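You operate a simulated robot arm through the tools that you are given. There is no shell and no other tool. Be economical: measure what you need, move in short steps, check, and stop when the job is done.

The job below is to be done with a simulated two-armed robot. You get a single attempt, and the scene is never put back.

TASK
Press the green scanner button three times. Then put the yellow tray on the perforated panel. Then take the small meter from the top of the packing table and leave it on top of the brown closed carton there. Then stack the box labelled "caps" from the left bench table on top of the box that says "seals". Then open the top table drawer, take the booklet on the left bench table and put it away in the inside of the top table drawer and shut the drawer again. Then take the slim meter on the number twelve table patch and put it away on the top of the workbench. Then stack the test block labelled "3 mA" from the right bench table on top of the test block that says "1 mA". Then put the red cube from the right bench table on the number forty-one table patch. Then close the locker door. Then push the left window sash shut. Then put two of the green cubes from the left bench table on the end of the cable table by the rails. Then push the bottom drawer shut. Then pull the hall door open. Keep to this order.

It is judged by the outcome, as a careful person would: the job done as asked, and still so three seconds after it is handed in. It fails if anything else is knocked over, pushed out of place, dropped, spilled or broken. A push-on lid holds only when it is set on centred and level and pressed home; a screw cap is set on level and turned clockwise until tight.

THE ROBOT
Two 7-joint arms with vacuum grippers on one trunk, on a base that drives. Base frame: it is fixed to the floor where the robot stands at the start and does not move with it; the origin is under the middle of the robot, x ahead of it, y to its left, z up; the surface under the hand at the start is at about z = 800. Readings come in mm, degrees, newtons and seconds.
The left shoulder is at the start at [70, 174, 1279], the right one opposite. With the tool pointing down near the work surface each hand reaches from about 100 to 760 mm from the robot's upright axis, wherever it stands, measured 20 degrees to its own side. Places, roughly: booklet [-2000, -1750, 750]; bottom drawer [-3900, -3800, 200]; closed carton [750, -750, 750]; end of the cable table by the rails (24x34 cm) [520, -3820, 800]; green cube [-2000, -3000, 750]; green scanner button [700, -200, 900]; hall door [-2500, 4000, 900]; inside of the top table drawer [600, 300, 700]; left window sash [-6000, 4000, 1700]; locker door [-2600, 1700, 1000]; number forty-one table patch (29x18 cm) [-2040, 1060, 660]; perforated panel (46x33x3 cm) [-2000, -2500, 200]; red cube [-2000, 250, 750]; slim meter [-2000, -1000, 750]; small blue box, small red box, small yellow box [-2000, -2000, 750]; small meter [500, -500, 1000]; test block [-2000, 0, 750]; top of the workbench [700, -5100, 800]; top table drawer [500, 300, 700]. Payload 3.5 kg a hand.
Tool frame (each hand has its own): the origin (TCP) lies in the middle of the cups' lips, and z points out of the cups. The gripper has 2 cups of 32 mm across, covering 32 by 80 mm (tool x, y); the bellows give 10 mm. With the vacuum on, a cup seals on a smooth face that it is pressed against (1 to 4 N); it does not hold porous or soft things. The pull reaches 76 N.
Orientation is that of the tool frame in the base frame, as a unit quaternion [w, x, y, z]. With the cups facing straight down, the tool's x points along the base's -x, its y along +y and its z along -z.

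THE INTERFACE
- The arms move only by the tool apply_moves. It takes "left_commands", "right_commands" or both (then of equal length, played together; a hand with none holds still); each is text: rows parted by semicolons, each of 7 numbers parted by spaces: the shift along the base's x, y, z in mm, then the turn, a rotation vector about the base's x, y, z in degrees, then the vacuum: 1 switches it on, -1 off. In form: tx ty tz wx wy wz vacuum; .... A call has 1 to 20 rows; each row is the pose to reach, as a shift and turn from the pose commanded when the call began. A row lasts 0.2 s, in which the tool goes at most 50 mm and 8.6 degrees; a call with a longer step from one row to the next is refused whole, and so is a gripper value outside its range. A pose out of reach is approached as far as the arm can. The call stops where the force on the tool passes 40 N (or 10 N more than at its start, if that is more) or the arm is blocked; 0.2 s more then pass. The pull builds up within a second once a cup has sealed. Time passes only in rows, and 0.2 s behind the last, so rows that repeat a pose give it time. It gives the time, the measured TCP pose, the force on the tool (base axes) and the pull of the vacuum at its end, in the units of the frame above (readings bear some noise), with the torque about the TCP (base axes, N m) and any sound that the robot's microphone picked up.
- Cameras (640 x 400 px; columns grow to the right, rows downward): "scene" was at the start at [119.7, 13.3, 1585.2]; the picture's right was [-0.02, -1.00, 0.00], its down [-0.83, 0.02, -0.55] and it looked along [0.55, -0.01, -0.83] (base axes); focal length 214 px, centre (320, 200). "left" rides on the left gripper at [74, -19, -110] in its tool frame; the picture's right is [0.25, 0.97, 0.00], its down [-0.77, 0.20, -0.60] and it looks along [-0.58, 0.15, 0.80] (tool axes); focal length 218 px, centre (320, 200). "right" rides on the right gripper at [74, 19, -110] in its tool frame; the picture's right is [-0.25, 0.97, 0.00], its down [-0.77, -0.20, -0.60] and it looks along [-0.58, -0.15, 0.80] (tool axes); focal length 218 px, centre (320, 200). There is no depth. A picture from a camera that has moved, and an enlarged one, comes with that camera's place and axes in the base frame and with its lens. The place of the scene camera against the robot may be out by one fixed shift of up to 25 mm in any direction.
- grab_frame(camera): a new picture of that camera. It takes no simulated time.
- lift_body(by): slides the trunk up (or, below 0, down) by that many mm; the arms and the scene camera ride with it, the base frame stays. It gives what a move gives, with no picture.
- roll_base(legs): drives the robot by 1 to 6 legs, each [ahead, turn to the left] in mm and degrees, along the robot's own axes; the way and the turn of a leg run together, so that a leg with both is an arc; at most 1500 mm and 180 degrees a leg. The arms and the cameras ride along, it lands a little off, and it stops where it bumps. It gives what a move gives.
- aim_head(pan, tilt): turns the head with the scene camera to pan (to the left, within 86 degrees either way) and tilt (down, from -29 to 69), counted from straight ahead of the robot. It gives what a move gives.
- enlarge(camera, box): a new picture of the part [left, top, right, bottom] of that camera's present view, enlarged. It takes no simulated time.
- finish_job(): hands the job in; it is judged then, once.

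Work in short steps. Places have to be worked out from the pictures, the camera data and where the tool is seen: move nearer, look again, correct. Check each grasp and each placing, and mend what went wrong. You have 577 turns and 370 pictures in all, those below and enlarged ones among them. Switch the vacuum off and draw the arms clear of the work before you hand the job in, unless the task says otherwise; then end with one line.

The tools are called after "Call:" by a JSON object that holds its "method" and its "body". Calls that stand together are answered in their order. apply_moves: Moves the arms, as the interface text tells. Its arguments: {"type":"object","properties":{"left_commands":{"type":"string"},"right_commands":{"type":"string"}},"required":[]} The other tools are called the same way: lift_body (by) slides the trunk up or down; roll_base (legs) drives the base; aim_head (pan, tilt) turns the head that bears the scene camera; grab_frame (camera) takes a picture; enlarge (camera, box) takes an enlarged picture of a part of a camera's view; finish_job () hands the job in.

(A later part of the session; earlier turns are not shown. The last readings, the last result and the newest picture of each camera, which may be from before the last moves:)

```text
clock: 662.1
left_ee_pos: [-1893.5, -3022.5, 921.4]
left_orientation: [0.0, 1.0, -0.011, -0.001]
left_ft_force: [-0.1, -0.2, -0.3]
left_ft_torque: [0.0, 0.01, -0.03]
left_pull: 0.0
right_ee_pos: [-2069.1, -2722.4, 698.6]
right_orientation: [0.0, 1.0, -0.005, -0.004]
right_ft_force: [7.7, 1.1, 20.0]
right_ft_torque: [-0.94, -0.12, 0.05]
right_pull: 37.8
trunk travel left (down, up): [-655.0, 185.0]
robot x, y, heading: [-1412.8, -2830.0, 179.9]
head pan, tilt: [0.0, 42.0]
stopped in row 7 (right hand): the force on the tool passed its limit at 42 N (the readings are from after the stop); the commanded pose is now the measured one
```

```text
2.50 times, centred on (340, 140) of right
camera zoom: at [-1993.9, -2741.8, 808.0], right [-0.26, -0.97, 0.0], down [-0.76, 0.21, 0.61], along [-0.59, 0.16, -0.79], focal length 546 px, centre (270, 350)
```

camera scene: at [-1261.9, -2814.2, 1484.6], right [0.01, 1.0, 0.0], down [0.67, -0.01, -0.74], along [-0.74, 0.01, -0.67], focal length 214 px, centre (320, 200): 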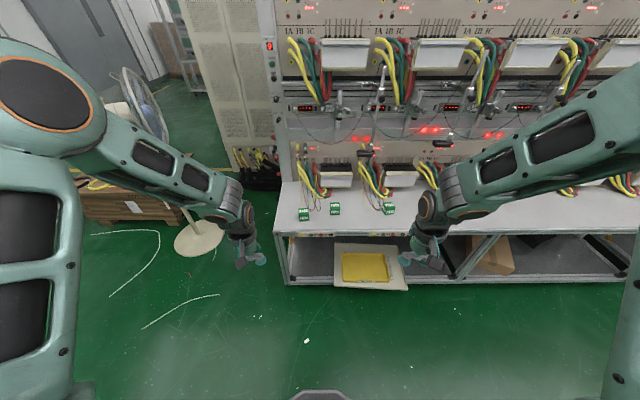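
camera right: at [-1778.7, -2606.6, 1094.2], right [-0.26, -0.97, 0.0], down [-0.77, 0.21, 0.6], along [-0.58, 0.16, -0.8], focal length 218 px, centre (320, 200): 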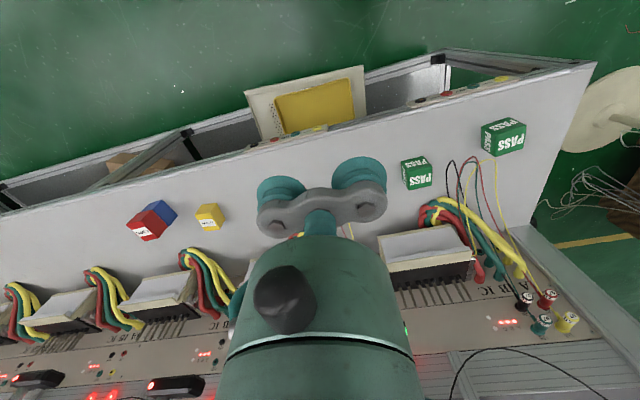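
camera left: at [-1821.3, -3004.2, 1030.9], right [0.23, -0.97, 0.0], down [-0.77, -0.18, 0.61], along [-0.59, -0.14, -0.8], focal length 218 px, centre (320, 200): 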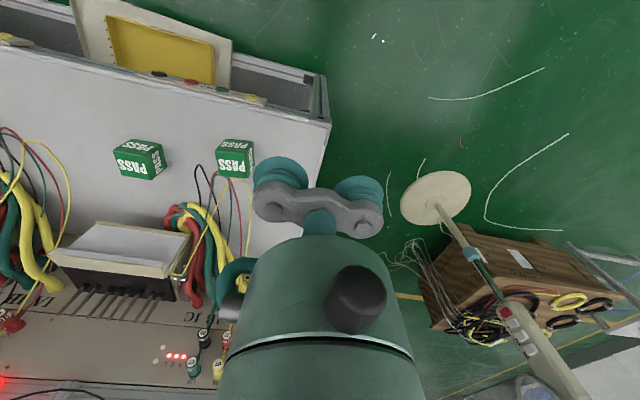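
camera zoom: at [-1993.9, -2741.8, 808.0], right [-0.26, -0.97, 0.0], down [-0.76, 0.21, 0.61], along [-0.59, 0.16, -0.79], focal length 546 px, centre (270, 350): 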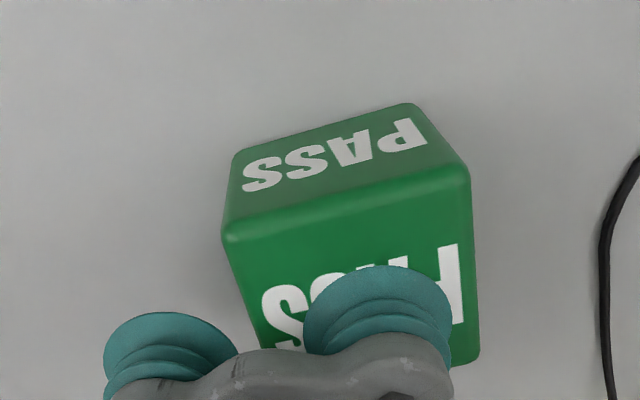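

Sealed. I lift it and carry it clear to the right, then look at cube A with the left hand.

Call:
{"method": "apply_moves", "body": {"right_commands": "0 0 6 0 0 0 1; 0 0 25 0 0 0 1; 0 0 65 0 0 0 1; 0 0 110 0 0 0 1; 10 10 150 0 0 0 1; 35 30 185 0 0 0 1; 65 55 215 0 0 0 1; 95 85 240 0 0 0 1; 120 115 260 0 0 0 1; 140 140 280 0 0 0 1"}}

Call:
{"method": "apply_moves", "body": {"left_commands": "-35 20 -20 0 0 0 -1; -70 40 -40 0 0 0 -1; -105 60 -60 0 0 0 -1; -130 75 -85 0 0 0 -1; -140 85 -110 0 0 0 -1; -140 85 -110 0 0 0 -1"}}

Call:
{"method": "grab_frame", "body": {"camera": "left"}}

```text
clock: 664.3
left_ee_pos: [-1894.9, -3021.9, 921.0]
left_orientation: [0.0, 1.0, -0.012, -0.001]
left_ft_force: [0.5, -1.0, -0.4]
left_ft_torque: [-0.02, 0.0, -0.01]
left_pull: 0.1
right_ee_pos: [-1927.4, -2578.9, 978.3]
right_orientation: [0.0, 1.0, -0.004, -0.004]
right_ft_force: [0.1, -0.2, 0.0]
right_ft_torque: [-0.84, 0.05, 0.0]
right_pull: 37.5
trunk travel left (down, up): [-655.0, 185.0]
robot x, y, heading: [-1415.0, -2824.1, 179.6]
head pan, tilt: [0.0, 42.0]
```

```text
clock: 665.7
left_ee_pos: [-2035.1, -2937.9, 808.0]
left_orientation: [0.0, 1.0, -0.011, -0.001]
left_ft_force: [0.9, -0.8, -0.5]
left_ft_torque: [-0.02, -0.01, -0.01]
left_pull: 0.1
right_ee_pos: [-1928.6, -2579.4, 977.0]
right_orientation: [0.0, 1.0, -0.005, -0.003]
right_ft_force: [0.0, 1.0, -1.0]
right_ft_torque: [-0.82, 0.01, -0.04]
right_pull: 37.6
trunk travel left (down, up): [-655.0, 185.0]
robot x, y, heading: [-1416.6, -2829.3, 179.8]
head pan, tilt: [0.0, 42.0]
```

```text
169 pictures are left
camera left: at [-1961.2, -2919.0, 918.3], right [0.23, -0.97, 0.0], down [-0.77, -0.18, 0.61], along [-0.59, -0.14, -0.8], focal length 218 px, centre (320, 200)
```

left: 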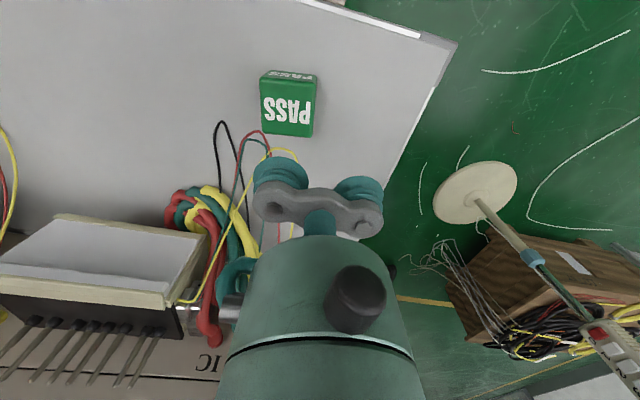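

Cube A centre ≈[−2027, −2903]; wires stay behind x<−2085. I descend with the left hand's +y cup, vacuum on.

Call:
{"method": "apply_moves", "body": {"left_commands": "8 11 -35 0 0 0 1; 8 11 -75 0 0 0 1; 8 11 -98 0 0 0 1; 8 11 -104 0 0 0 1; 8 11 -108 0 0 0 1; 8 11 -111 0 0 0 1; 8 11 -114 0 0 0 1; 8 11 -117 0 0 0 1; 8 11 -120 0 0 0 1; 8 11 -122 0 0 0 1; 8 11 -122 0 0 0 1"}}

Call:
{"method": "enlarge", "body": {"camera": "left", "box": [200, 60, 440, 220]}}

```text
clock: 667.5
left_ee_pos: [-2030.2, -2926.7, 698.7]
left_orientation: [0.001, 1.0, -0.011, -0.005]
left_ft_force: [4.7, -3.0, 18.2]
left_ft_torque: [1.1, -0.18, -0.09]
left_pull: 38.0
right_ee_pos: [-1928.1, -2579.7, 978.4]
right_orientation: [0.0, 1.0, -0.003, -0.003]
right_ft_force: [0.4, -0.9, 0.4]
right_ft_torque: [-0.86, -0.02, -0.02]
right_pull: 37.8
trunk travel left (down, up): [-655.0, 185.0]
robot x, y, heading: [-1414.6, -2823.6, 179.7]
head pan, tilt: [0.0, 42.0]
stopped in row 8 (left hand): the force on the tool passed its limit at 43 N (the readings are from after the stop); the commanded pose is now the measured one
```

```text
2.50 times, centred on (320, 140) of left
camera zoom: at [-1955.0, -2908.7, 809.0], right [0.23, -0.97, 0.0], down [-0.77, -0.18, 0.61], along [-0.59, -0.14, -0.79], focal length 546 px, centre (320, 350)
```

zoom: 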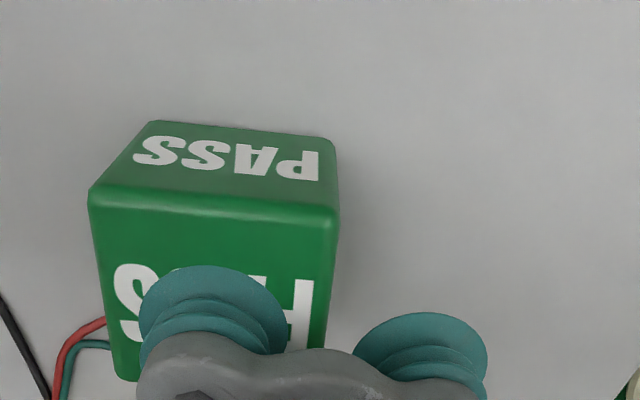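

Both cubes are held. I lift, back off, and drive to the cable table (y≈−3820).

Call:
{"method": "apply_moves", "body": {"left_commands": "0 0 6 0 0 0 1; 0 0 25 0 0 0 1; 0 0 65 0 0 0 1; 0 0 110 0 0 0 1; 10 -10 150 0 0 0 1; 35 -30 185 0 0 0 1; 65 -50 215 0 0 0 1; 95 -70 240 0 0 0 1; 120 -85 265 0 0 0 1"}}

Call:
{"method": "roll_base", "body": {"legs": [[-680, 0], [0, 90], [1000, 0], [0, 90]]}}

Call:
{"method": "lift_body", "body": {"by": 120}}

Call:
{"method": "aim_head", "body": {"pan": 0, "tilt": 35}}

Call:
{"method": "grab_frame", "body": {"camera": "scene"}}

```text
clock: 669.5
left_ee_pos: [-1907.0, -3010.0, 960.9]
left_orientation: [0.0, 1.0, -0.011, -0.003]
left_ft_force: [0.9, 1.6, -0.5]
left_ft_torque: [0.93, -0.01, 0.01]
left_pull: 37.1
right_ee_pos: [-1928.3, -2580.2, 977.5]
right_orientation: [0.0, 1.0, -0.004, -0.003]
right_ft_force: [0.6, -0.3, -1.3]
right_ft_torque: [-0.8, 0.03, 0.02]
right_pull: 37.6
trunk travel left (down, up): [-655.0, 185.0]
robot x, y, heading: [-1410.4, -2823.5, 179.9]
head pan, tilt: [0.0, 42.0]
```

```text
clock: 685.5
left_ee_pos: [-273.9, -3646.1, 960.1]
left_orientation: [0.003, 0.021, 1.0, 0.001]
left_ft_force: [0.5, -1.0, -1.3]
left_ft_torque: [-0.9, 0.05, -0.02]
left_pull: 38.0
right_ee_pos: [-262.9, -4074.6, 977.9]
right_orientation: [0.003, 0.015, 1.0, 0.0]
right_ft_force: [0.0, 0.0, -1.0]
right_ft_torque: [0.78, -0.03, 0.01]
right_pull: 37.9
trunk travel left (down, up): [-655.0, 185.0]
robot x, y, heading: [-773.2, -3815.4, -1.5]
head pan, tilt: [0.0, 42.0]
```

```text
clock: 687.0
left_ee_pos: [-273.5, -3645.9, 1080.3]
left_orientation: [0.002, 0.021, 1.0, 0.001]
left_ft_force: [0.5, -0.2, -1.4]
left_ft_torque: [-0.88, 0.05, -0.02]
left_pull: 37.8
right_ee_pos: [-261.6, -4075.1, 1097.8]
right_orientation: [0.003, 0.015, 1.0, 0.0]
right_ft_force: [0.5, 0.4, 0.2]
right_ft_torque: [0.79, -0.01, -0.03]
right_pull: 37.9
trunk travel left (down, up): [-775.0, 65.0]
robot x, y, heading: [-771.6, -3818.4, -1.6]
head pan, tilt: [0.0, 42.0]
```

```text
clock: 687.7
left_ee_pos: [-272.2, -3645.1, 1080.3]
left_orientation: [0.002, 0.021, 1.0, 0.001]
left_ft_force: [-0.1, 0.4, -1.2]
left_ft_torque: [-0.88, 0.06, 0.0]
left_pull: 37.1
right_ee_pos: [-260.7, -4075.1, 1098.2]
right_orientation: [0.003, 0.015, 1.0, 0.0]
right_ft_force: [-0.3, -0.6, -0.2]
right_ft_torque: [0.8, -0.04, -0.01]
right_pull: 37.8
trunk travel left (down, up): [-775.0, 65.0]
robot x, y, heading: [-773.5, -3817.6, -1.5]
head pan, tilt: [0.0, 35.0]
```

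```text
167 pictures are left
camera scene: at [-634.2, -3805.0, 1615.0], right [-0.02, -1.0, 0.0], down [-0.57, 0.01, -0.82], along [0.82, -0.02, -0.57], focal length 214 px, centre (320, 200)
```

scene: 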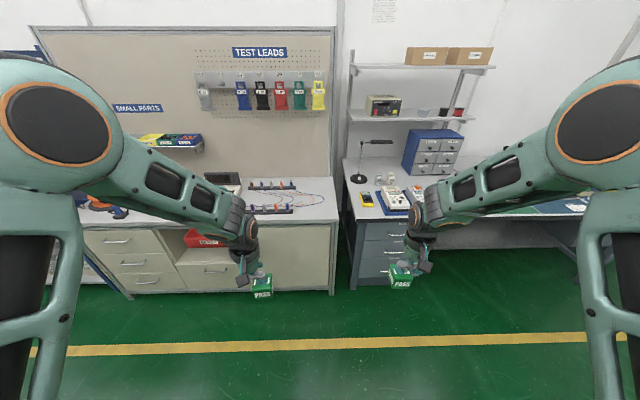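

I zoom on the right end of the cable table.

Call:
{"method": "enlarge", "body": {"camera": "scene", "box": [220, 160, 360, 240]}}

```text
4.57 times, centred on (290, 200) of scene
camera zoom: at [-634.2, -3805.0, 1615.0], right [-0.02, -1.0, 0.0], down [-0.57, 0.01, -0.82], along [0.82, -0.02, -0.57], focal length 980 px, centre (457, 200)
```

zoom: 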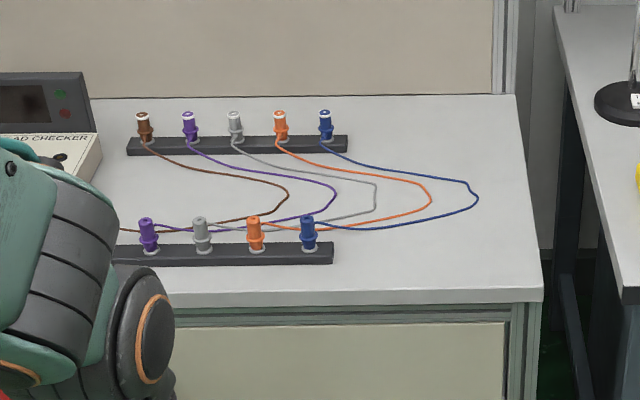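

The bare strip in front of the cable loops, right of the rail end, is free: I'll set the cubes at about [400, −3775] and [400, −3880]. I drive 530 mm closer.

Call:
{"method": "roll_base", "body": {"legs": [[530, 1.5]]}}

Call:
{"method": "grab_frame", "body": {"camera": "left"}}

Call:
{"method": "grab_frame", "body": {"camera": "right"}}

```text
clock: 690.8
left_ee_pos: [248.9, -3627.7, 1081.2]
left_orientation: [0.001, 0.0, 1.0, 0.001]
left_ft_force: [-0.3, 1.1, -0.3]
left_ft_torque: [-0.9, 0.02, -0.01]
left_pull: 38.0
right_ee_pos: [278.6, -4055.9, 1097.5]
right_orientation: [0.004, -0.006, 1.0, 0.0]
right_ft_force: [0.3, 0.3, -1.2]
right_ft_torque: [0.76, 0.01, -0.01]
right_pull: 38.0
trunk travel left (down, up): [-775.0, 65.0]
robot x, y, heading: [-244.2, -3817.7, 0.7]
head pan, tilt: [0.0, 35.0]
```

```text
165 pictures are left
camera left: at [174.5, -3646.1, 1191.1], right [-0.25, 0.97, 0.0], down [0.77, 0.2, 0.61], along [0.59, 0.15, -0.79], focal length 218 px, centre (320, 200)
```

left: 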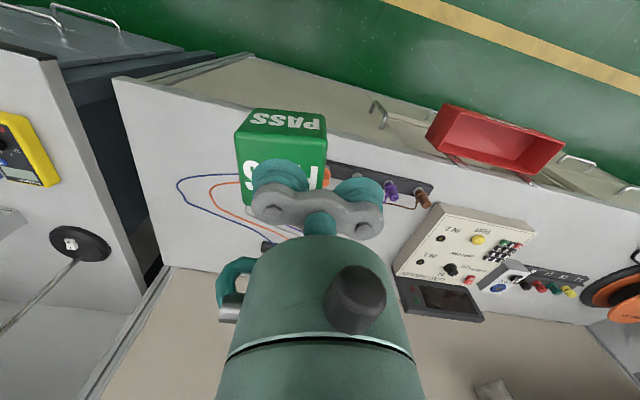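

```text
164 pictures are left
camera right: at [204.5, -4037.4, 1206.8], right [0.24, 0.97, 0.0], down [0.77, -0.19, 0.61], along [0.59, -0.15, -0.79], focal length 218 px, centre (320, 200)
```

right: 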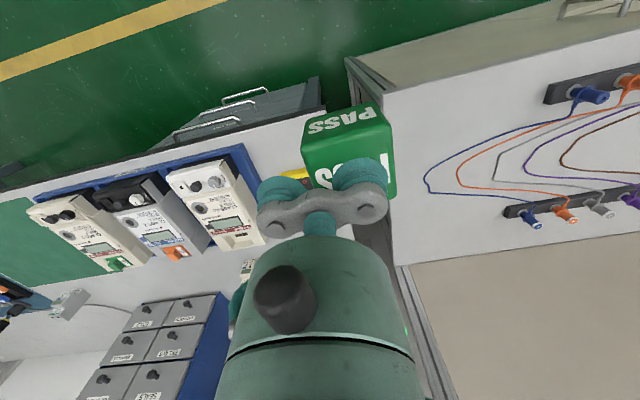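

Edges confirmed (table front x≈313, end y≈−3954, loops beyond x≈440). I move the left hand so its cube is over [412, −3778] and lower to just above.

Call:
{"method": "apply_moves", "body": {"left_commands": "30 -22 -20 0 0 0 1; 60 -44 -40 0 0 0 1; 90 -66 -60 0 0 0 1; 120 -88 -80 0 0 0 1; 145 -110 -105 0 0 0 1; 163 -126 -135 0 0 0 1; 163 -126 -170 0 0 0 1; 163 -126 -200 0 0 0 1; 163 -126 -200 0 0 0 1"}}

Call:
{"method": "grab_frame", "body": {"camera": "left"}}

Call:
{"method": "enlarge", "body": {"camera": "right", "box": [380, 20, 640, 220]}}

```text
clock: 692.8
left_ee_pos: [411.6, -3749.9, 879.4]
left_orientation: [0.003, 0.0, 1.0, 0.001]
left_ft_force: [0.2, 0.4, -1.2]
left_ft_torque: [-0.87, -0.03, 0.04]
left_pull: 38.2
right_ee_pos: [278.9, -4054.7, 1097.1]
right_orientation: [0.003, -0.006, 1.0, 0.0]
right_ft_force: [1.3, -0.6, -1.3]
right_ft_torque: [0.77, 0.03, -0.01]
right_pull: 37.3
trunk travel left (down, up): [-775.0, 65.0]
robot x, y, heading: [-242.9, -3817.4, 1.0]
head pan, tilt: [0.0, 35.0]
```

```text
163 pictures are left
camera left: at [336.7, -3768.8, 989.7], right [-0.25, 0.97, 0.0], down [0.77, 0.2, 0.61], along [0.59, 0.15, -0.79], focal length 218 px, centre (320, 200)
```

left: 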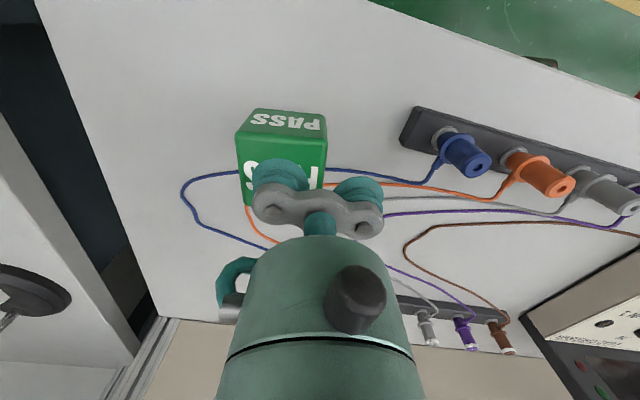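

```text
2.00 times, centred on (510, 120) of right
camera zoom: at [205.0, -4037.6, 1206.5], right [0.24, 0.97, 0.0], down [0.77, -0.19, 0.61], along [0.59, -0.15, -0.79], focal length 436 px, centre (-60, 360)
```

zoom: 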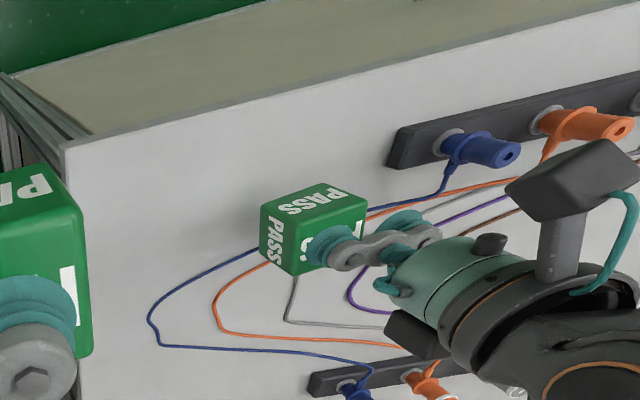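

Blue lead runs at x≈450 there; I shift 10 mm nearer and lower to contact.

Call:
{"method": "apply_moves", "body": {"left_commands": "-6 -2 -12 0 0 0 1; -11 -4 -24 0 0 0 1; -11 -4 -30 0 0 0 1; -11 -4 -33 0 0 0 1; -11 -4 -36 0 0 0 1; -11 -4 -39 0 0 0 1; -11 -4 -42 0 0 0 1; -11 -4 -45 0 0 0 1; -11 -4 -45 0 0 0 1"}}

Call:
{"method": "grab_frame", "body": {"camera": "left"}}

```text
clock: 694.8
left_ee_pos: [399.9, -3756.6, 839.7]
left_orientation: [0.006, 0.0, 1.0, 0.002]
left_ft_force: [2.9, 5.0, 34.7]
left_ft_torque: [-1.36, 0.19, 0.07]
left_pull: 38.2
right_ee_pos: [275.3, -4054.4, 1098.4]
right_orientation: [0.005, -0.007, 1.0, -0.001]
right_ft_force: [-0.3, 0.7, -1.3]
right_ft_torque: [0.78, 0.02, 0.01]
right_pull: 38.1
trunk travel left (down, up): [-775.0, 65.0]
robot x, y, heading: [-239.8, -3820.9, 1.1]
head pan, tilt: [0.0, 35.0]
```

```text
161 pictures are left
camera left: at [325.9, -3775.6, 948.5], right [-0.25, 0.97, 0.0], down [0.76, 0.2, 0.61], along [0.59, 0.15, -0.79], focal length 218 px, centre (320, 200)
```

left: 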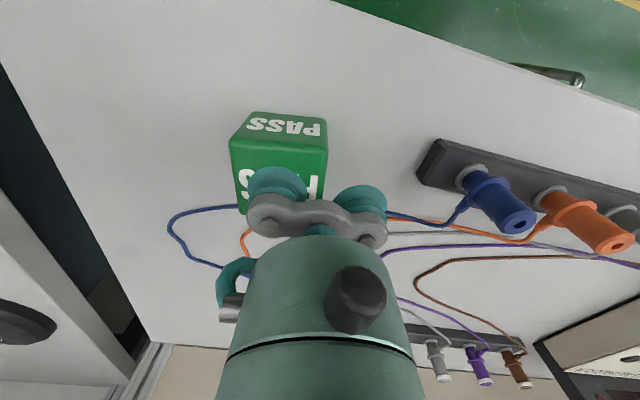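

Cube is down. Release, rise, and retract the left hand.

Call:
{"method": "apply_moves", "body": {"left_commands": "0 0 3 0 0 0 1; 0 0 3 0 0 0 -1; 0 0 3 0 0 0 -1; 0 0 3 0 0 0 -1; 0 0 3 0 0 0 -1; 0 0 3 0 0 0 -1; 0 0 8 0 0 0 -1; 0 0 20 0 0 0 -1; 0 0 60 0 0 0 -1; 0 0 105 0 0 0 -1; -20 20 145 0 0 0 -1; -50 50 170 0 0 0 -1; -85 80 185 0 0 0 -1"}}

Call:
{"method": "apply_moves", "body": {"right_commands": "20 25 -20 0 0 0 1; 42 50 -40 0 0 0 1; 65 75 -60 0 0 0 1; 88 100 -80 0 0 0 1; 110 125 -100 0 0 0 1; 125 145 -130 0 0 0 1; 127 150 -170 0 0 0 1; 127 150 -205 0 0 0 1; 127 150 -215 0 0 0 1; 127 150 -215 0 0 0 1"}}

Call:
{"method": "grab_frame", "body": {"camera": "right"}}

Call:
{"method": "grab_frame", "body": {"camera": "left"}}

```text
clock: 697.6
left_ee_pos: [315.4, -3676.4, 1022.0]
left_orientation: [0.002, 0.001, 1.0, 0.0]
left_ft_force: [-0.3, -0.3, 0.2]
left_ft_torque: [0.01, 0.02, -0.01]
left_pull: 0.2
right_ee_pos: [277.5, -4054.5, 1097.0]
right_orientation: [0.004, -0.007, 1.0, -0.001]
right_ft_force: [-0.3, 1.9, -1.2]
right_ft_torque: [0.79, 0.05, -0.01]
right_pull: 37.3
trunk travel left (down, up): [-775.0, 65.0]
robot x, y, heading: [-240.0, -3815.6, 1.0]
head pan, tilt: [0.0, 35.0]
```

```text
clock: 699.8
left_ee_pos: [316.8, -3677.6, 1020.5]
left_orientation: [0.003, 0.0, 1.0, 0.002]
left_ft_force: [-0.2, 0.1, -0.1]
left_ft_torque: [-0.01, 0.01, -0.06]
left_pull: 0.1
right_ee_pos: [405.1, -3904.5, 883.8]
right_orientation: [0.003, -0.007, 1.0, -0.001]
right_ft_force: [0.5, -0.3, -0.8]
right_ft_torque: [0.82, 0.03, 0.01]
right_pull: 37.9
trunk travel left (down, up): [-775.0, 65.0]
robot x, y, heading: [-242.3, -3816.8, 1.2]
head pan, tilt: [0.0, 35.0]
```

```text
160 pictures are left
camera right: at [331.3, -3886.8, 993.5], right [0.24, 0.97, 0.0], down [0.77, -0.19, 0.61], along [0.59, -0.15, -0.79], focal length 218 px, centre (320, 200)
```

right: 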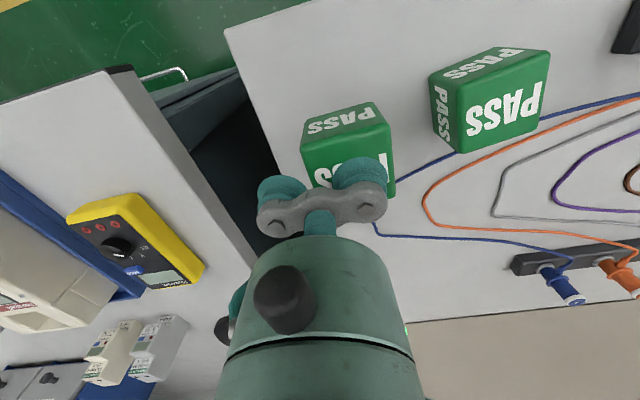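

```text
159 pictures are left
camera left: at [243.2, -3695.6, 1132.0], right [-0.25, 0.97, 0.0], down [0.77, 0.2, 0.61], along [0.59, 0.15, -0.79], focal length 218 px, centre (320, 200)
```

left: 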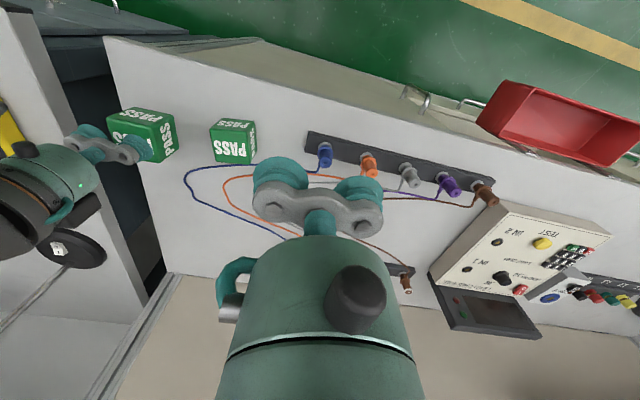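

The first cube rests well. I lower the second.

Call:
{"method": "apply_moves", "body": {"right_commands": "0 0 -20 0 0 0 1; 0 0 -32 0 0 0 1; 0 0 -37 0 0 0 1; 0 0 -40 0 0 0 1; 0 0 -43 0 0 0 1; 0 0 -46 0 0 0 1; 0 0 -48 0 0 0 1; 0 0 -48 0 0 0 1"}}

Call:
{"method": "grab_frame", "body": {"camera": "right"}}

```text
clock: 701.6
left_ee_pos: [315.7, -3676.6, 1022.9]
left_orientation: [0.003, 0.002, 1.0, 0.0]
left_ft_force: [-0.5, -0.8, -1.0]
left_ft_torque: [-0.01, 0.0, 0.01]
left_pull: 0.1
right_ee_pos: [408.0, -3904.3, 838.2]
right_orientation: [0.008, -0.006, 1.0, 0.0]
right_ft_force: [-3.6, -0.1, 17.8]
right_ft_torque: [0.93, 0.17, 0.09]
right_pull: 37.9
trunk travel left (down, up): [-775.0, 65.0]
robot x, y, heading: [-240.4, -3821.0, 0.8]
head pan, tilt: [0.0, 35.0]
stopped in row 8 (right hand): the force on the tool passed its limit at 40 N (the readings are from after the stop); the commanded pose is now the measured one
```

```text
158 pictures are left
camera right: at [333.4, -3886.1, 947.5], right [0.24, 0.97, 0.0], down [0.76, -0.19, 0.62], along [0.6, -0.15, -0.79], focal length 218 px, centre (320, 200)
```

right: 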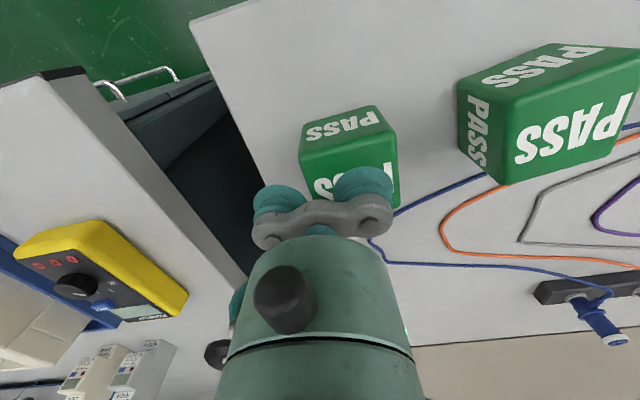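

Down. Release, rise and retract.

Call:
{"method": "apply_moves", "body": {"right_commands": "0 0 2 0 0 0 1; 0 0 2 0 0 0 -1; 0 0 2 0 0 0 -1; 0 0 2 0 0 0 -1; 0 0 2 0 0 0 -1; 0 0 2 0 0 0 -1; 0 0 8 0 0 0 -1; 0 0 20 0 0 0 -1; 0 0 60 0 0 0 -1; 0 0 105 0 0 0 -1; -20 -20 145 0 0 0 -1; -50 -45 170 0 0 0 -1; -85 -70 185 0 0 0 -1"}}

Call:
{"method": "roll_base", "body": {"legs": [[-450, 0]]}}

Call:
{"method": "enlarge", "body": {"camera": "scene", "box": [220, 160, 360, 240]}}

```text
clock: 704.4
left_ee_pos: [316.2, -3678.9, 1021.7]
left_orientation: [0.003, 0.0, 1.0, 0.0]
left_ft_force: [0.7, -0.3, -0.7]
left_ft_torque: [0.02, -0.02, -0.01]
left_pull: 0.1
right_ee_pos: [318.7, -3978.0, 1022.6]
right_orientation: [0.006, -0.005, 1.0, 0.0]
right_ft_force: [-0.2, -0.6, 0.5]
right_ft_torque: [0.0, -0.01, 0.04]
right_pull: 0.0
trunk travel left (down, up): [-775.0, 65.0]
robot x, y, heading: [-243.3, -3821.6, 0.8]
head pan, tilt: [0.0, 35.0]
```

```text
clock: 707.1
left_ee_pos: [-128.4, -3687.5, 1021.0]
left_orientation: [0.001, 0.004, 1.0, 0.001]
left_ft_force: [-0.1, 0.5, 0.4]
left_ft_torque: [-0.01, 0.0, 0.0]
left_pull: 0.1
right_ee_pos: [-129.6, -3988.5, 1021.2]
right_orientation: [0.005, -0.002, 1.0, -0.001]
right_ft_force: [0.4, 0.1, -0.6]
right_ft_torque: [-0.02, -0.02, 0.0]
right_pull: 0.1
trunk travel left (down, up): [-775.0, 65.0]
robot x, y, heading: [-688.1, -3821.3, 0.7]
head pan, tilt: [0.0, 35.0]
```

```text
4.57 times, centred on (290, 200) of scene
camera zoom: at [-550.8, -3808.1, 1614.9], right [0.01, -1.0, 0.0], down [-0.57, -0.01, -0.82], along [0.82, 0.01, -0.57], focal length 980 px, centre (457, 200)
```

zoom: 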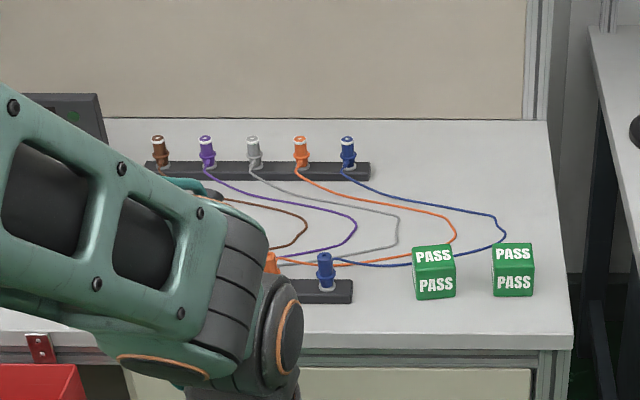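

Both green cubes are placed. Next the bottom drawer at about [−3900, −3800, 200]. I drive around the fan/crate area along y≈−4900 and look.

Call:
{"method": "roll_base", "body": {"legs": [[0, -90], [1000, 0], [0, -90], [600, 0]]}}

Call:
{"method": "aim_head", "body": {"pan": -15, "tilt": 15}}

Call:
{"method": "grab_frame", "body": {"camera": "scene"}}

```text
clock: 722.9
left_ee_pos: [-1837.1, -5010.4, 1022.1]
left_orientation: [0.001, 1.0, 0.009, -0.003]
left_ft_force: [-0.1, -0.8, -0.1]
left_ft_torque: [-0.02, -0.01, 0.02]
left_pull: 0.1
right_ee_pos: [-1845.1, -4711.3, 1022.9]
right_orientation: [-0.001, 1.0, 0.014, -0.005]
right_ft_force: [1.2, -0.6, 0.2]
right_ft_torque: [0.0, 0.01, -0.01]
right_pull: 0.1
trunk travel left (down, up): [-775.0, 65.0]
robot x, y, heading: [-1279.7, -4863.0, -178.5]
head pan, tilt: [0.0, 35.0]
```

```text
clock: 723.8
left_ee_pos: [-1838.7, -5010.9, 1021.0]
left_orientation: [0.001, 1.0, 0.008, -0.001]
left_ft_force: [-0.9, 0.4, 0.6]
left_ft_torque: [-0.01, 0.01, 0.02]
left_pull: 0.1
right_ee_pos: [-1846.0, -4710.9, 1022.6]
right_orientation: [-0.001, 1.0, 0.013, -0.005]
right_ft_force: [0.1, -0.8, 0.5]
right_ft_torque: [-0.01, -0.03, -0.03]
right_pull: 0.0
trunk travel left (down, up): [-775.0, 65.0]
robot x, y, heading: [-1283.2, -4861.1, -178.3]
head pan, tilt: [-15.0, 15.0]
```

```text
156 pictures are left
camera scene: at [-1424.8, -4826.8, 1646.9], right [0.23, 0.97, 0.0], down [0.25, -0.06, -0.97], along [-0.94, 0.22, -0.26], focal length 214 px, centre (320, 200)
```

scene: 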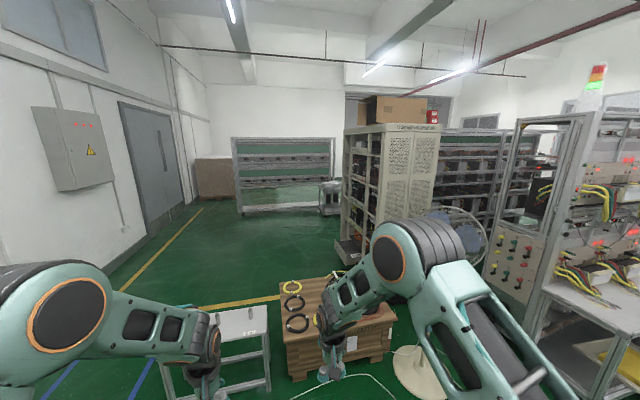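

The beige rack unit at the back has a bottom drawer pulled out, near [−3950, −3810]. I zoom in.

Call:
{"method": "enlarge", "body": {"camera": "scene", "box": [310, 110, 450, 280]}}

Call:
{"method": "enlarge", "body": {"camera": "scene", "box": [150, 180, 350, 400]}}

```text
2.35 times, centred on (380, 195) of scene
camera zoom: at [-1424.8, -4826.8, 1646.9], right [0.23, 0.97, 0.0], down [0.25, -0.06, -0.97], along [-0.94, 0.22, -0.26], focal length 505 px, centre (179, 212)
```

zoom: 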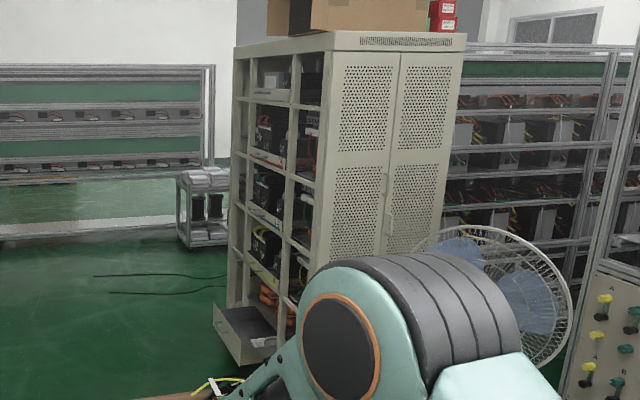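

```text
1.82 times, centred on (250, 290) of scene
camera zoom: at [-1424.8, -4826.8, 1646.9], right [0.23, 0.97, 0.0], down [0.25, -0.06, -0.97], along [-0.94, 0.22, -0.26], focal length 390 px, centre (447, 36)
```

zoom: 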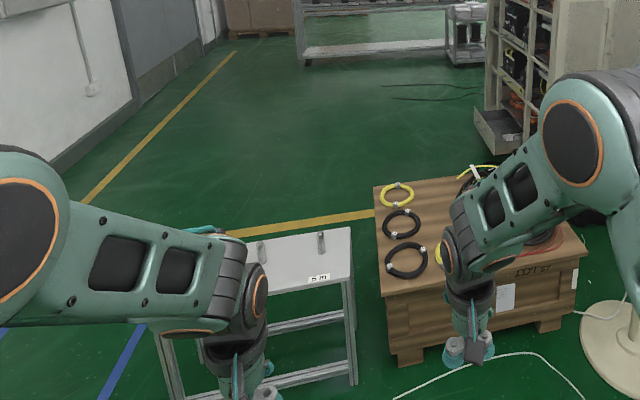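

The drawer slides out towards −y, so I push from the −y side. I drive around the small table along y≈−5750 to x≈−3900 and face +y.

Call:
{"method": "roll_base", "body": {"legs": [[0, 88.3], [900, 0], [0, -90], [1400, 0], [1200, 0], [0, -90]]}}

Call:
{"method": "aim_head", "body": {"pan": 0, "tilt": 25}}

Call:
{"method": "grab_frame", "body": {"camera": "scene"}}

```text
clock: 752.0
left_ee_pos: [-3890.0, -5345.8, 1021.5]
left_orientation: [0.001, -0.705, 0.709, 0.003]
left_ft_force: [-0.4, 0.0, 0.4]
left_ft_torque: [0.01, 0.04, 0.0]
left_pull: 0.1
right_ee_pos: [-3589.8, -5343.1, 1021.0]
right_orientation: [-0.004, 0.709, -0.705, -0.003]
right_ft_force: [0.3, -1.2, -1.0]
right_ft_torque: [-0.01, -0.02, 0.02]
right_pull: 0.0
trunk travel left (down, up): [-775.0, 65.0]
robot x, y, heading: [-3753.8, -5905.6, 90.7]
head pan, tilt: [-15.0, 15.0]
```

```text
clock: 752.8
left_ee_pos: [-3889.9, -5344.7, 1022.5]
left_orientation: [0.001, -0.705, 0.709, 0.003]
left_ft_force: [0.4, 0.4, -1.2]
left_ft_torque: [0.01, -0.05, 0.03]
left_pull: 0.1
right_ee_pos: [-3590.5, -5344.7, 1022.1]
right_orientation: [-0.005, 0.71, -0.705, -0.004]
right_ft_force: [0.6, 0.3, 0.1]
right_ft_torque: [0.04, -0.01, -0.05]
right_pull: 0.1
trunk travel left (down, up): [-775.0, 65.0]
robot x, y, heading: [-3751.5, -5904.4, 90.4]
head pan, tilt: [0.0, 25.0]
```

```text
153 pictures are left
camera scene: at [-3754.7, -5747.6, 1630.9], right [1.0, 0.01, 0.0], down [0.0, -0.42, -0.91], along [-0.01, 0.91, -0.42], focal length 214 px, centre (320, 200)
```

scene: 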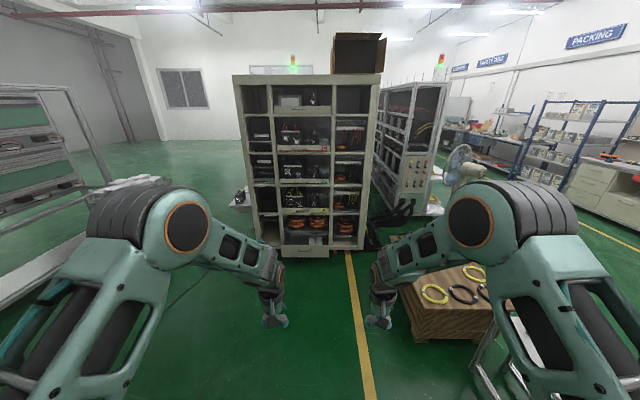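

The cabinet is straight ahead; I zoom on its bottom drawer.

Call:
{"method": "enlarge", "body": {"camera": "scene", "box": [230, 170, 390, 280]}}

```text
3.64 times, centred on (310, 225) of scene
camera zoom: at [-3754.7, -5747.6, 1630.9], right [1.0, 0.01, 0.0], down [0.0, -0.42, -0.91], along [-0.01, 0.91, -0.42], focal length 780 px, centre (356, 109)
```

zoom: 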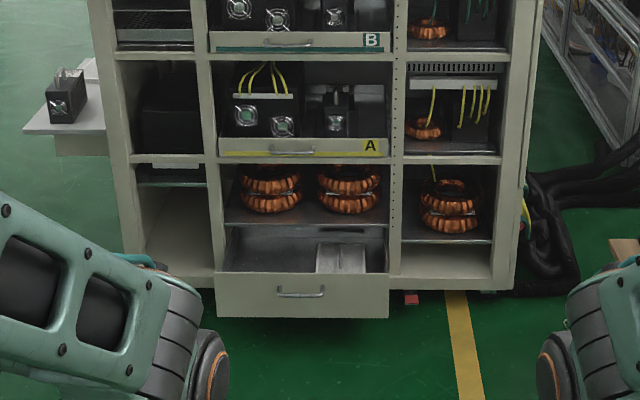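

Bottom drawer front ≈[−3938, −3873, 150], about 160 mm open. I lower the trunk here, tilt the left hand 50° forward, and drive nearer.

Call:
{"method": "lift_body", "body": {"by": -400}}

Call:
{"method": "lift_body", "body": {"by": -300}}

Call:
{"method": "apply_moves", "body": {"left_commands": "-20 0 0 8.3 0 0 -1; -45 0 0 16.6 0 0 -1; -70 0 0 24.9 0 0 -1; -95 0 0 33.2 0 0 -1; -120 0 0 41.5 0 0 -1; -145 0 0 50 0 0 -1; -165 0 0 50 0 0 -1"}}

Call:
{"method": "roll_base", "body": {"legs": [[1000, -0.5]]}}

Call:
{"method": "grab_frame", "body": {"camera": "scene"}}

```text
clock: 756.6
left_ee_pos: [-3890.7, -5345.6, 622.8]
left_orientation: [0.001, -0.705, 0.709, 0.002]
left_ft_force: [0.0, -1.0, -0.1]
left_ft_torque: [0.0, -0.02, -0.01]
left_pull: 0.2
right_ee_pos: [-3590.2, -5346.0, 622.2]
right_orientation: [-0.005, 0.709, -0.705, -0.003]
right_ft_force: [-0.6, -0.1, -0.2]
right_ft_torque: [-0.05, 0.02, 0.02]
right_pull: 0.0
trunk travel left (down, up): [-375.0, 465.0]
robot x, y, heading: [-3755.5, -5905.4, 90.7]
head pan, tilt: [0.0, 25.0]
```

```text
clock: 759.6
left_ee_pos: [-3889.9, -5345.6, 322.4]
left_orientation: [0.001, -0.706, 0.708, 0.003]
left_ft_force: [-0.3, 0.3, -0.7]
left_ft_torque: [0.0, -0.03, 0.0]
left_pull: 0.1
right_ee_pos: [-3590.0, -5346.0, 322.7]
right_orientation: [-0.005, 0.71, -0.704, -0.003]
right_ft_force: [0.0, 0.2, 0.1]
right_ft_torque: [0.0, 0.0, -0.01]
right_pull: 0.1
trunk travel left (down, up): [-75.0, 765.0]
robot x, y, heading: [-3750.7, -5901.2, 90.3]
head pan, tilt: [0.0, 25.0]
```

```text
clock: 761.2
left_ee_pos: [-4055.5, -5345.7, 320.8]
left_orientation: [0.3, -0.639, 0.641, 0.302]
left_ft_force: [0.8, -0.4, 0.3]
left_ft_torque: [0.02, -0.01, 0.0]
left_pull: 0.1
right_ee_pos: [-3590.9, -5344.4, 322.6]
right_orientation: [-0.004, 0.709, -0.705, -0.003]
right_ft_force: [0.4, -0.5, -0.9]
right_ft_torque: [0.02, 0.02, -0.01]
right_pull: 0.0
trunk travel left (down, up): [-75.0, 765.0]
robot x, y, heading: [-3749.3, -5905.5, 90.6]
head pan, tilt: [0.0, 25.0]
```

```text
clock: 766.5
left_ee_pos: [-4053.1, -4316.8, 320.6]
left_orientation: [0.302, -0.633, 0.647, 0.299]
left_ft_force: [0.8, -0.2, -0.7]
left_ft_torque: [-0.01, 0.0, 0.01]
left_pull: 0.0
right_ee_pos: [-3588.0, -4322.7, 321.9]
right_orientation: [0.005, -0.705, 0.709, 0.003]
right_ft_force: [-0.5, -0.3, 1.0]
right_ft_torque: [-0.01, 0.01, 0.01]
right_pull: 0.0
trunk travel left (down, up): [-75.0, 765.0]
robot x, y, heading: [-3757.1, -4879.8, 89.9]
head pan, tilt: [0.0, 25.0]
```

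```text
151 pictures are left
camera scene: at [-3758.5, -4723.0, 930.8], right [1.0, 0.0, 0.0], down [0.0, -0.42, -0.91], along [0.0, 0.91, -0.42], focal length 214 px, centre (320, 200)
```

scene: 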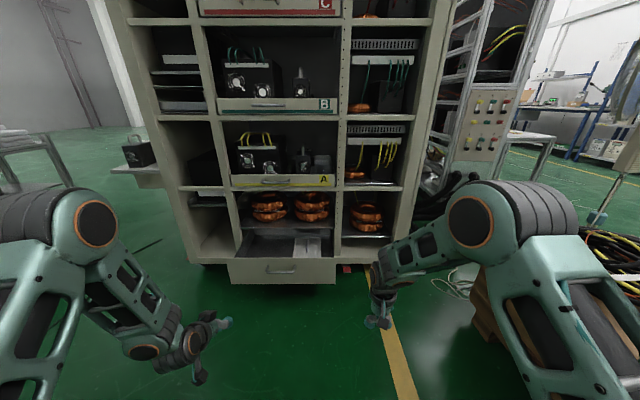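

I check with the left wrist camera.

Call:
{"method": "grab_frame", "body": {"camera": "left"}}

Call:
{"method": "enlarge", "body": {"camera": "scene", "box": [180, 200, 360, 340]}}

```text
150 pictures are left
camera left: at [-4035.6, -4447.6, 334.4], right [-0.97, -0.14, -0.19], down [-0.2, 0.03, 0.98], along [-0.14, 0.99, -0.06], focal length 218 px, centre (320, 200)
```

left: 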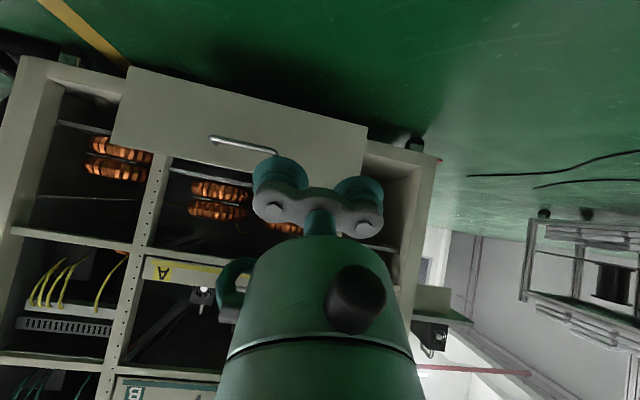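

```text
2.86 times, centred on (270, 270) of scene
camera zoom: at [-3758.5, -4723.0, 930.8], right [1.0, 0.0, 0.0], down [0.0, -0.42, -0.91], along [0.0, 0.91, -0.42], focal length 613 px, centre (463, 0)
```

zoom: 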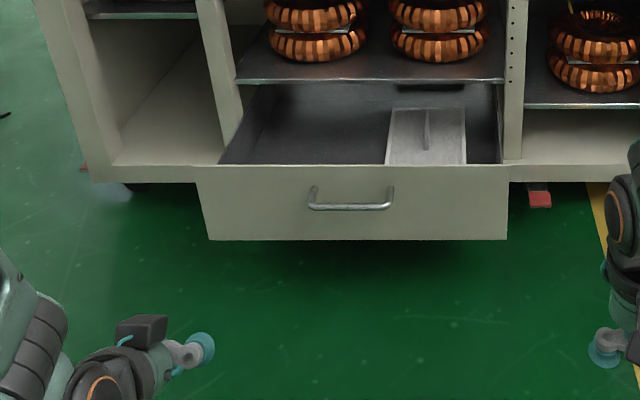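

Panel: y≈−3975, z 135–300, x −4170…−3690 with the handle in the middle. I lower the left hand to z≈220, shift it 30 mm left and drive 300 mm.

Call:
{"method": "apply_moves", "body": {"left_commands": "-15 0 -35 0 0 0 -1; -30 0 -70 0 0 0 -1; -30 0 -100 0 0 0 -1; -30 0 -100 0 0 0 -1"}}

Call:
{"method": "roll_base", "body": {"legs": [[290, 0]]}}

Call:
{"method": "grab_frame", "body": {"camera": "left"}}

Call:
{"method": "grab_frame", "body": {"camera": "scene"}}

```text
clock: 767.5
left_ee_pos: [-4083.9, -4315.4, 217.5]
left_orientation: [0.302, -0.633, 0.647, 0.299]
left_ft_force: [0.3, -0.1, 0.2]
left_ft_torque: [-0.02, 0.02, 0.02]
left_pull: 0.2
right_ee_pos: [-3587.2, -4321.5, 321.7]
right_orientation: [0.005, -0.704, 0.71, 0.004]
right_ft_force: [0.8, -0.2, -0.1]
right_ft_torque: [0.01, -0.03, 0.0]
right_pull: 0.1
trunk travel left (down, up): [-75.0, 765.0]
robot x, y, heading: [-3760.8, -4879.7, 89.9]
head pan, tilt: [0.0, 25.0]
```

```text
clock: 769.5
left_ee_pos: [-4088.7, -4023.4, 218.6]
left_orientation: [0.3, -0.637, 0.643, 0.301]
left_ft_force: [-0.7, -0.1, -0.8]
left_ft_torque: [0.01, 0.0, 0.0]
left_pull: 0.0
right_ee_pos: [-3593.5, -4026.5, 322.5]
right_orientation: [-0.005, 0.708, -0.707, -0.003]
right_ft_force: [0.4, -0.4, 0.4]
right_ft_torque: [0.01, 0.0, 0.03]
right_pull: 0.1
trunk travel left (down, up): [-75.0, 765.0]
robot x, y, heading: [-3756.6, -4586.1, 90.2]
head pan, tilt: [0.0, 25.0]
```

```text
148 pictures are left
camera left: at [-4070.9, -4154.6, 232.3], right [-0.97, -0.15, -0.19], down [-0.2, 0.03, 0.98], along [-0.15, 0.99, -0.06], focal length 218 px, centre (320, 200)
```

left: 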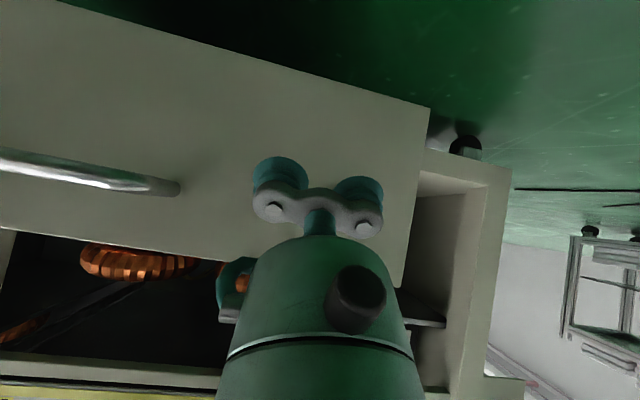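

```text
147 pictures are left
camera scene: at [-3760.5, -4427.6, 930.8], right [1.0, 0.01, 0.0], down [0.0, -0.42, -0.91], along [-0.01, 0.91, -0.42], focal length 214 px, centre (320, 200)
```

scene: 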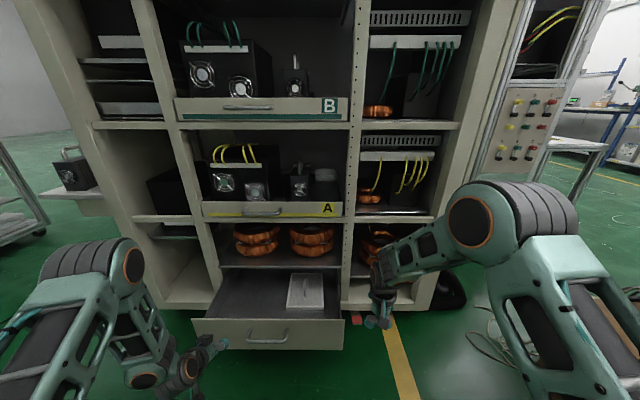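

I retract the right hand, then push: drive 80 mm, then the arm.

Call:
{"method": "apply_moves", "body": {"right_commands": "0 -40 10 0 0 0 -1; 0 -80 20 0 0 0 -1; 0 -120 30 0 0 0 -1; 0 -150 40 0 0 0 -1"}}

Call:
{"method": "roll_base", "body": {"legs": [[90, 0]]}}

Call:
{"method": "apply_moves", "body": {"left_commands": "0 12 0 0 0 0 -1; 0 24 0 0 0 0 -1; 0 36 0 0 0 0 -1; 0 48 0 0 0 0 -1; 0 60 0 0 0 0 -1; 0 70 0 0 0 0 -1; 0 78 0 0 0 0 -1; 0 86 0 0 0 0 -1; 0 94 0 0 0 0 -1"}}

Call:
{"method": "grab_frame", "body": {"camera": "scene"}}

Call:
{"method": "grab_frame", "body": {"camera": "left"}}

```text
clock: 770.5
left_ee_pos: [-4089.1, -4024.1, 216.9]
left_orientation: [0.301, -0.637, 0.643, 0.302]
left_ft_force: [0.4, 0.1, 0.2]
left_ft_torque: [-0.01, 0.02, 0.0]
left_pull: 0.0
right_ee_pos: [-3591.4, -4176.9, 362.4]
right_orientation: [-0.005, 0.707, -0.707, -0.003]
right_ft_force: [-0.2, 0.5, 0.1]
right_ft_torque: [-0.04, 0.0, 0.04]
right_pull: 0.0
trunk travel left (down, up): [-75.0, 765.0]
robot x, y, heading: [-3757.3, -4583.5, 90.3]
head pan, tilt: [0.0, 25.0]
```

```text
clock: 771.6
left_ee_pos: [-4088.6, -3930.1, 216.5]
left_orientation: [0.3, -0.636, 0.643, 0.301]
left_ft_force: [0.2, -0.5, -0.3]
left_ft_torque: [-0.01, -0.01, 0.01]
left_pull: 0.1
right_ee_pos: [-3591.9, -4084.2, 362.2]
right_orientation: [-0.004, 0.707, -0.707, -0.003]
right_ft_force: [0.2, 0.9, -0.3]
right_ft_torque: [0.01, 0.0, 0.04]
right_pull: 0.2
trunk travel left (down, up): [-75.0, 765.0]
robot x, y, heading: [-3757.3, -4489.8, 90.3]
head pan, tilt: [0.0, 25.0]
```

```text
clock: 773.6
left_ee_pos: [-4090.4, -3835.2, 218.3]
left_orientation: [0.301, -0.636, 0.644, 0.301]
left_ft_force: [0.7, -0.8, -0.4]
left_ft_torque: [0.04, 0.01, -0.01]
left_pull: 0.1
right_ee_pos: [-3592.3, -4084.3, 362.5]
right_orientation: [0.004, -0.707, 0.708, 0.004]
right_ft_force: [0.2, 0.0, 0.1]
right_ft_torque: [-0.04, -0.01, -0.03]
right_pull: 0.0
trunk travel left (down, up): [-75.0, 765.0]
robot x, y, heading: [-3758.5, -4493.0, 90.1]
head pan, tilt: [0.0, 25.0]
```

```text
146 pictures are left
camera scene: at [-3760.9, -4334.8, 930.8], right [1.0, 0.01, 0.0], down [0.0, -0.42, -0.91], along [-0.01, 0.91, -0.42], focal length 214 px, centre (320, 200)
```

scene: 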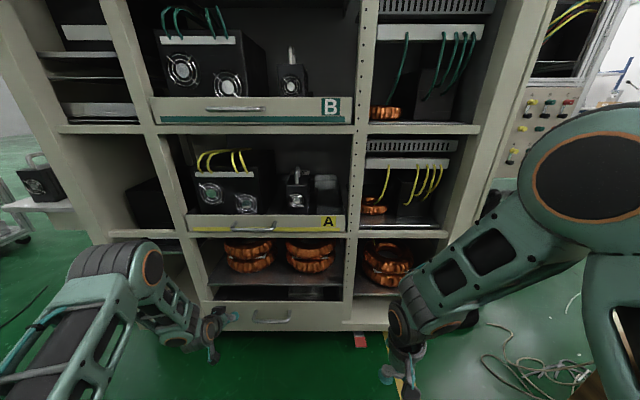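

```text
145 pictures are left
camera left: at [-4072.3, -3967.1, 233.5], right [-0.97, -0.15, -0.19], down [-0.2, 0.03, 0.98], along [-0.14, 0.99, -0.06], focal length 218 px, centre (320, 200)
```

left: 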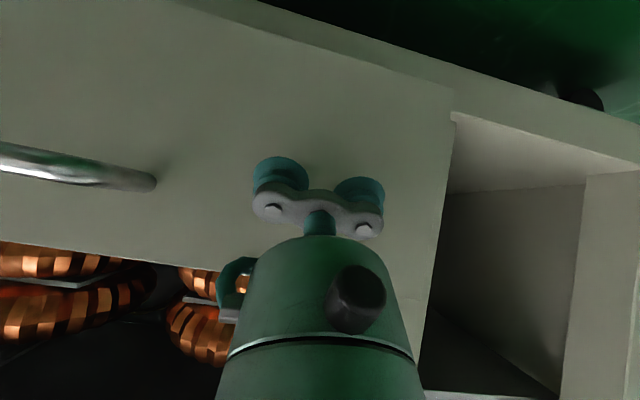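

Nearly shut; I push on in small steps until it meets its stop.

Call:
{"method": "apply_moves", "body": {"left_commands": "0 5 0 0 0 0 -1; 0 10 0 0 0 0 -1; 0 15 0 0 0 0 -1; 0 20 0 0 0 0 -1; 0 25 0 0 0 0 -1; 0 30 0 0 0 0 -1; 0 35 0 0 0 0 -1; 0 40 0 0 0 0 -1; 0 45 0 0 0 0 -1; 0 50 0 0 0 0 -1"}}

Call:
{"method": "enlarge", "body": {"camera": "scene", "box": [180, 220, 360, 350]}}

Call:
{"method": "grab_frame", "body": {"camera": "left"}}

```text
clock: 775.8
left_ee_pos: [-4089.1, -3787.1, 217.0]
left_orientation: [0.299, -0.637, 0.645, 0.298]
left_ft_force: [4.5, -19.4, 0.6]
left_ft_torque: [0.33, 0.21, -0.05]
left_pull: 0.1
right_ee_pos: [-3592.1, -4084.9, 362.4]
right_orientation: [0.004, -0.707, 0.707, 0.002]
right_ft_force: [0.2, -0.6, -0.1]
right_ft_torque: [0.03, 0.0, -0.02]
right_pull: 0.0
trunk travel left (down, up): [-75.0, 765.0]
robot x, y, heading: [-3757.0, -4490.3, 90.5]
head pan, tilt: [0.0, 25.0]
```

```text
3.08 times, centred on (270, 285) of scene
camera zoom: at [-3761.0, -4335.3, 930.9], right [1.0, 0.01, 0.0], down [0.0, -0.42, -0.91], along [-0.01, 0.91, -0.42], focal length 660 px, centre (474, -62)
```

zoom: 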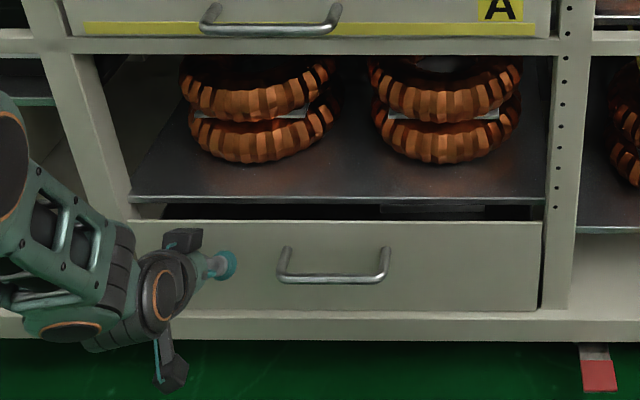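

```text
143 pictures are left
camera left: at [-4071.5, -3918.9, 231.9], right [-0.97, -0.15, -0.19], down [-0.2, 0.03, 0.98], along [-0.14, 0.99, -0.06], focal length 218 px, centre (320, 200)
```

left: 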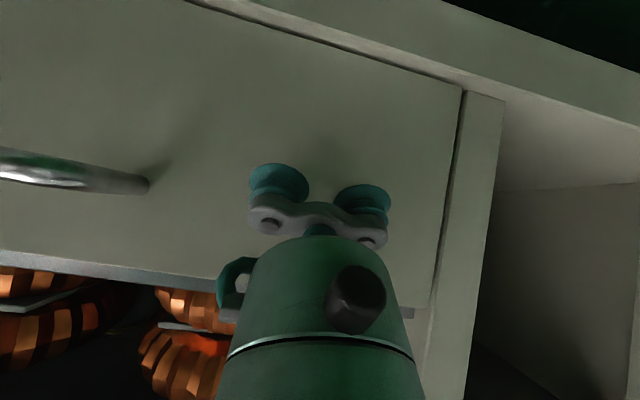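

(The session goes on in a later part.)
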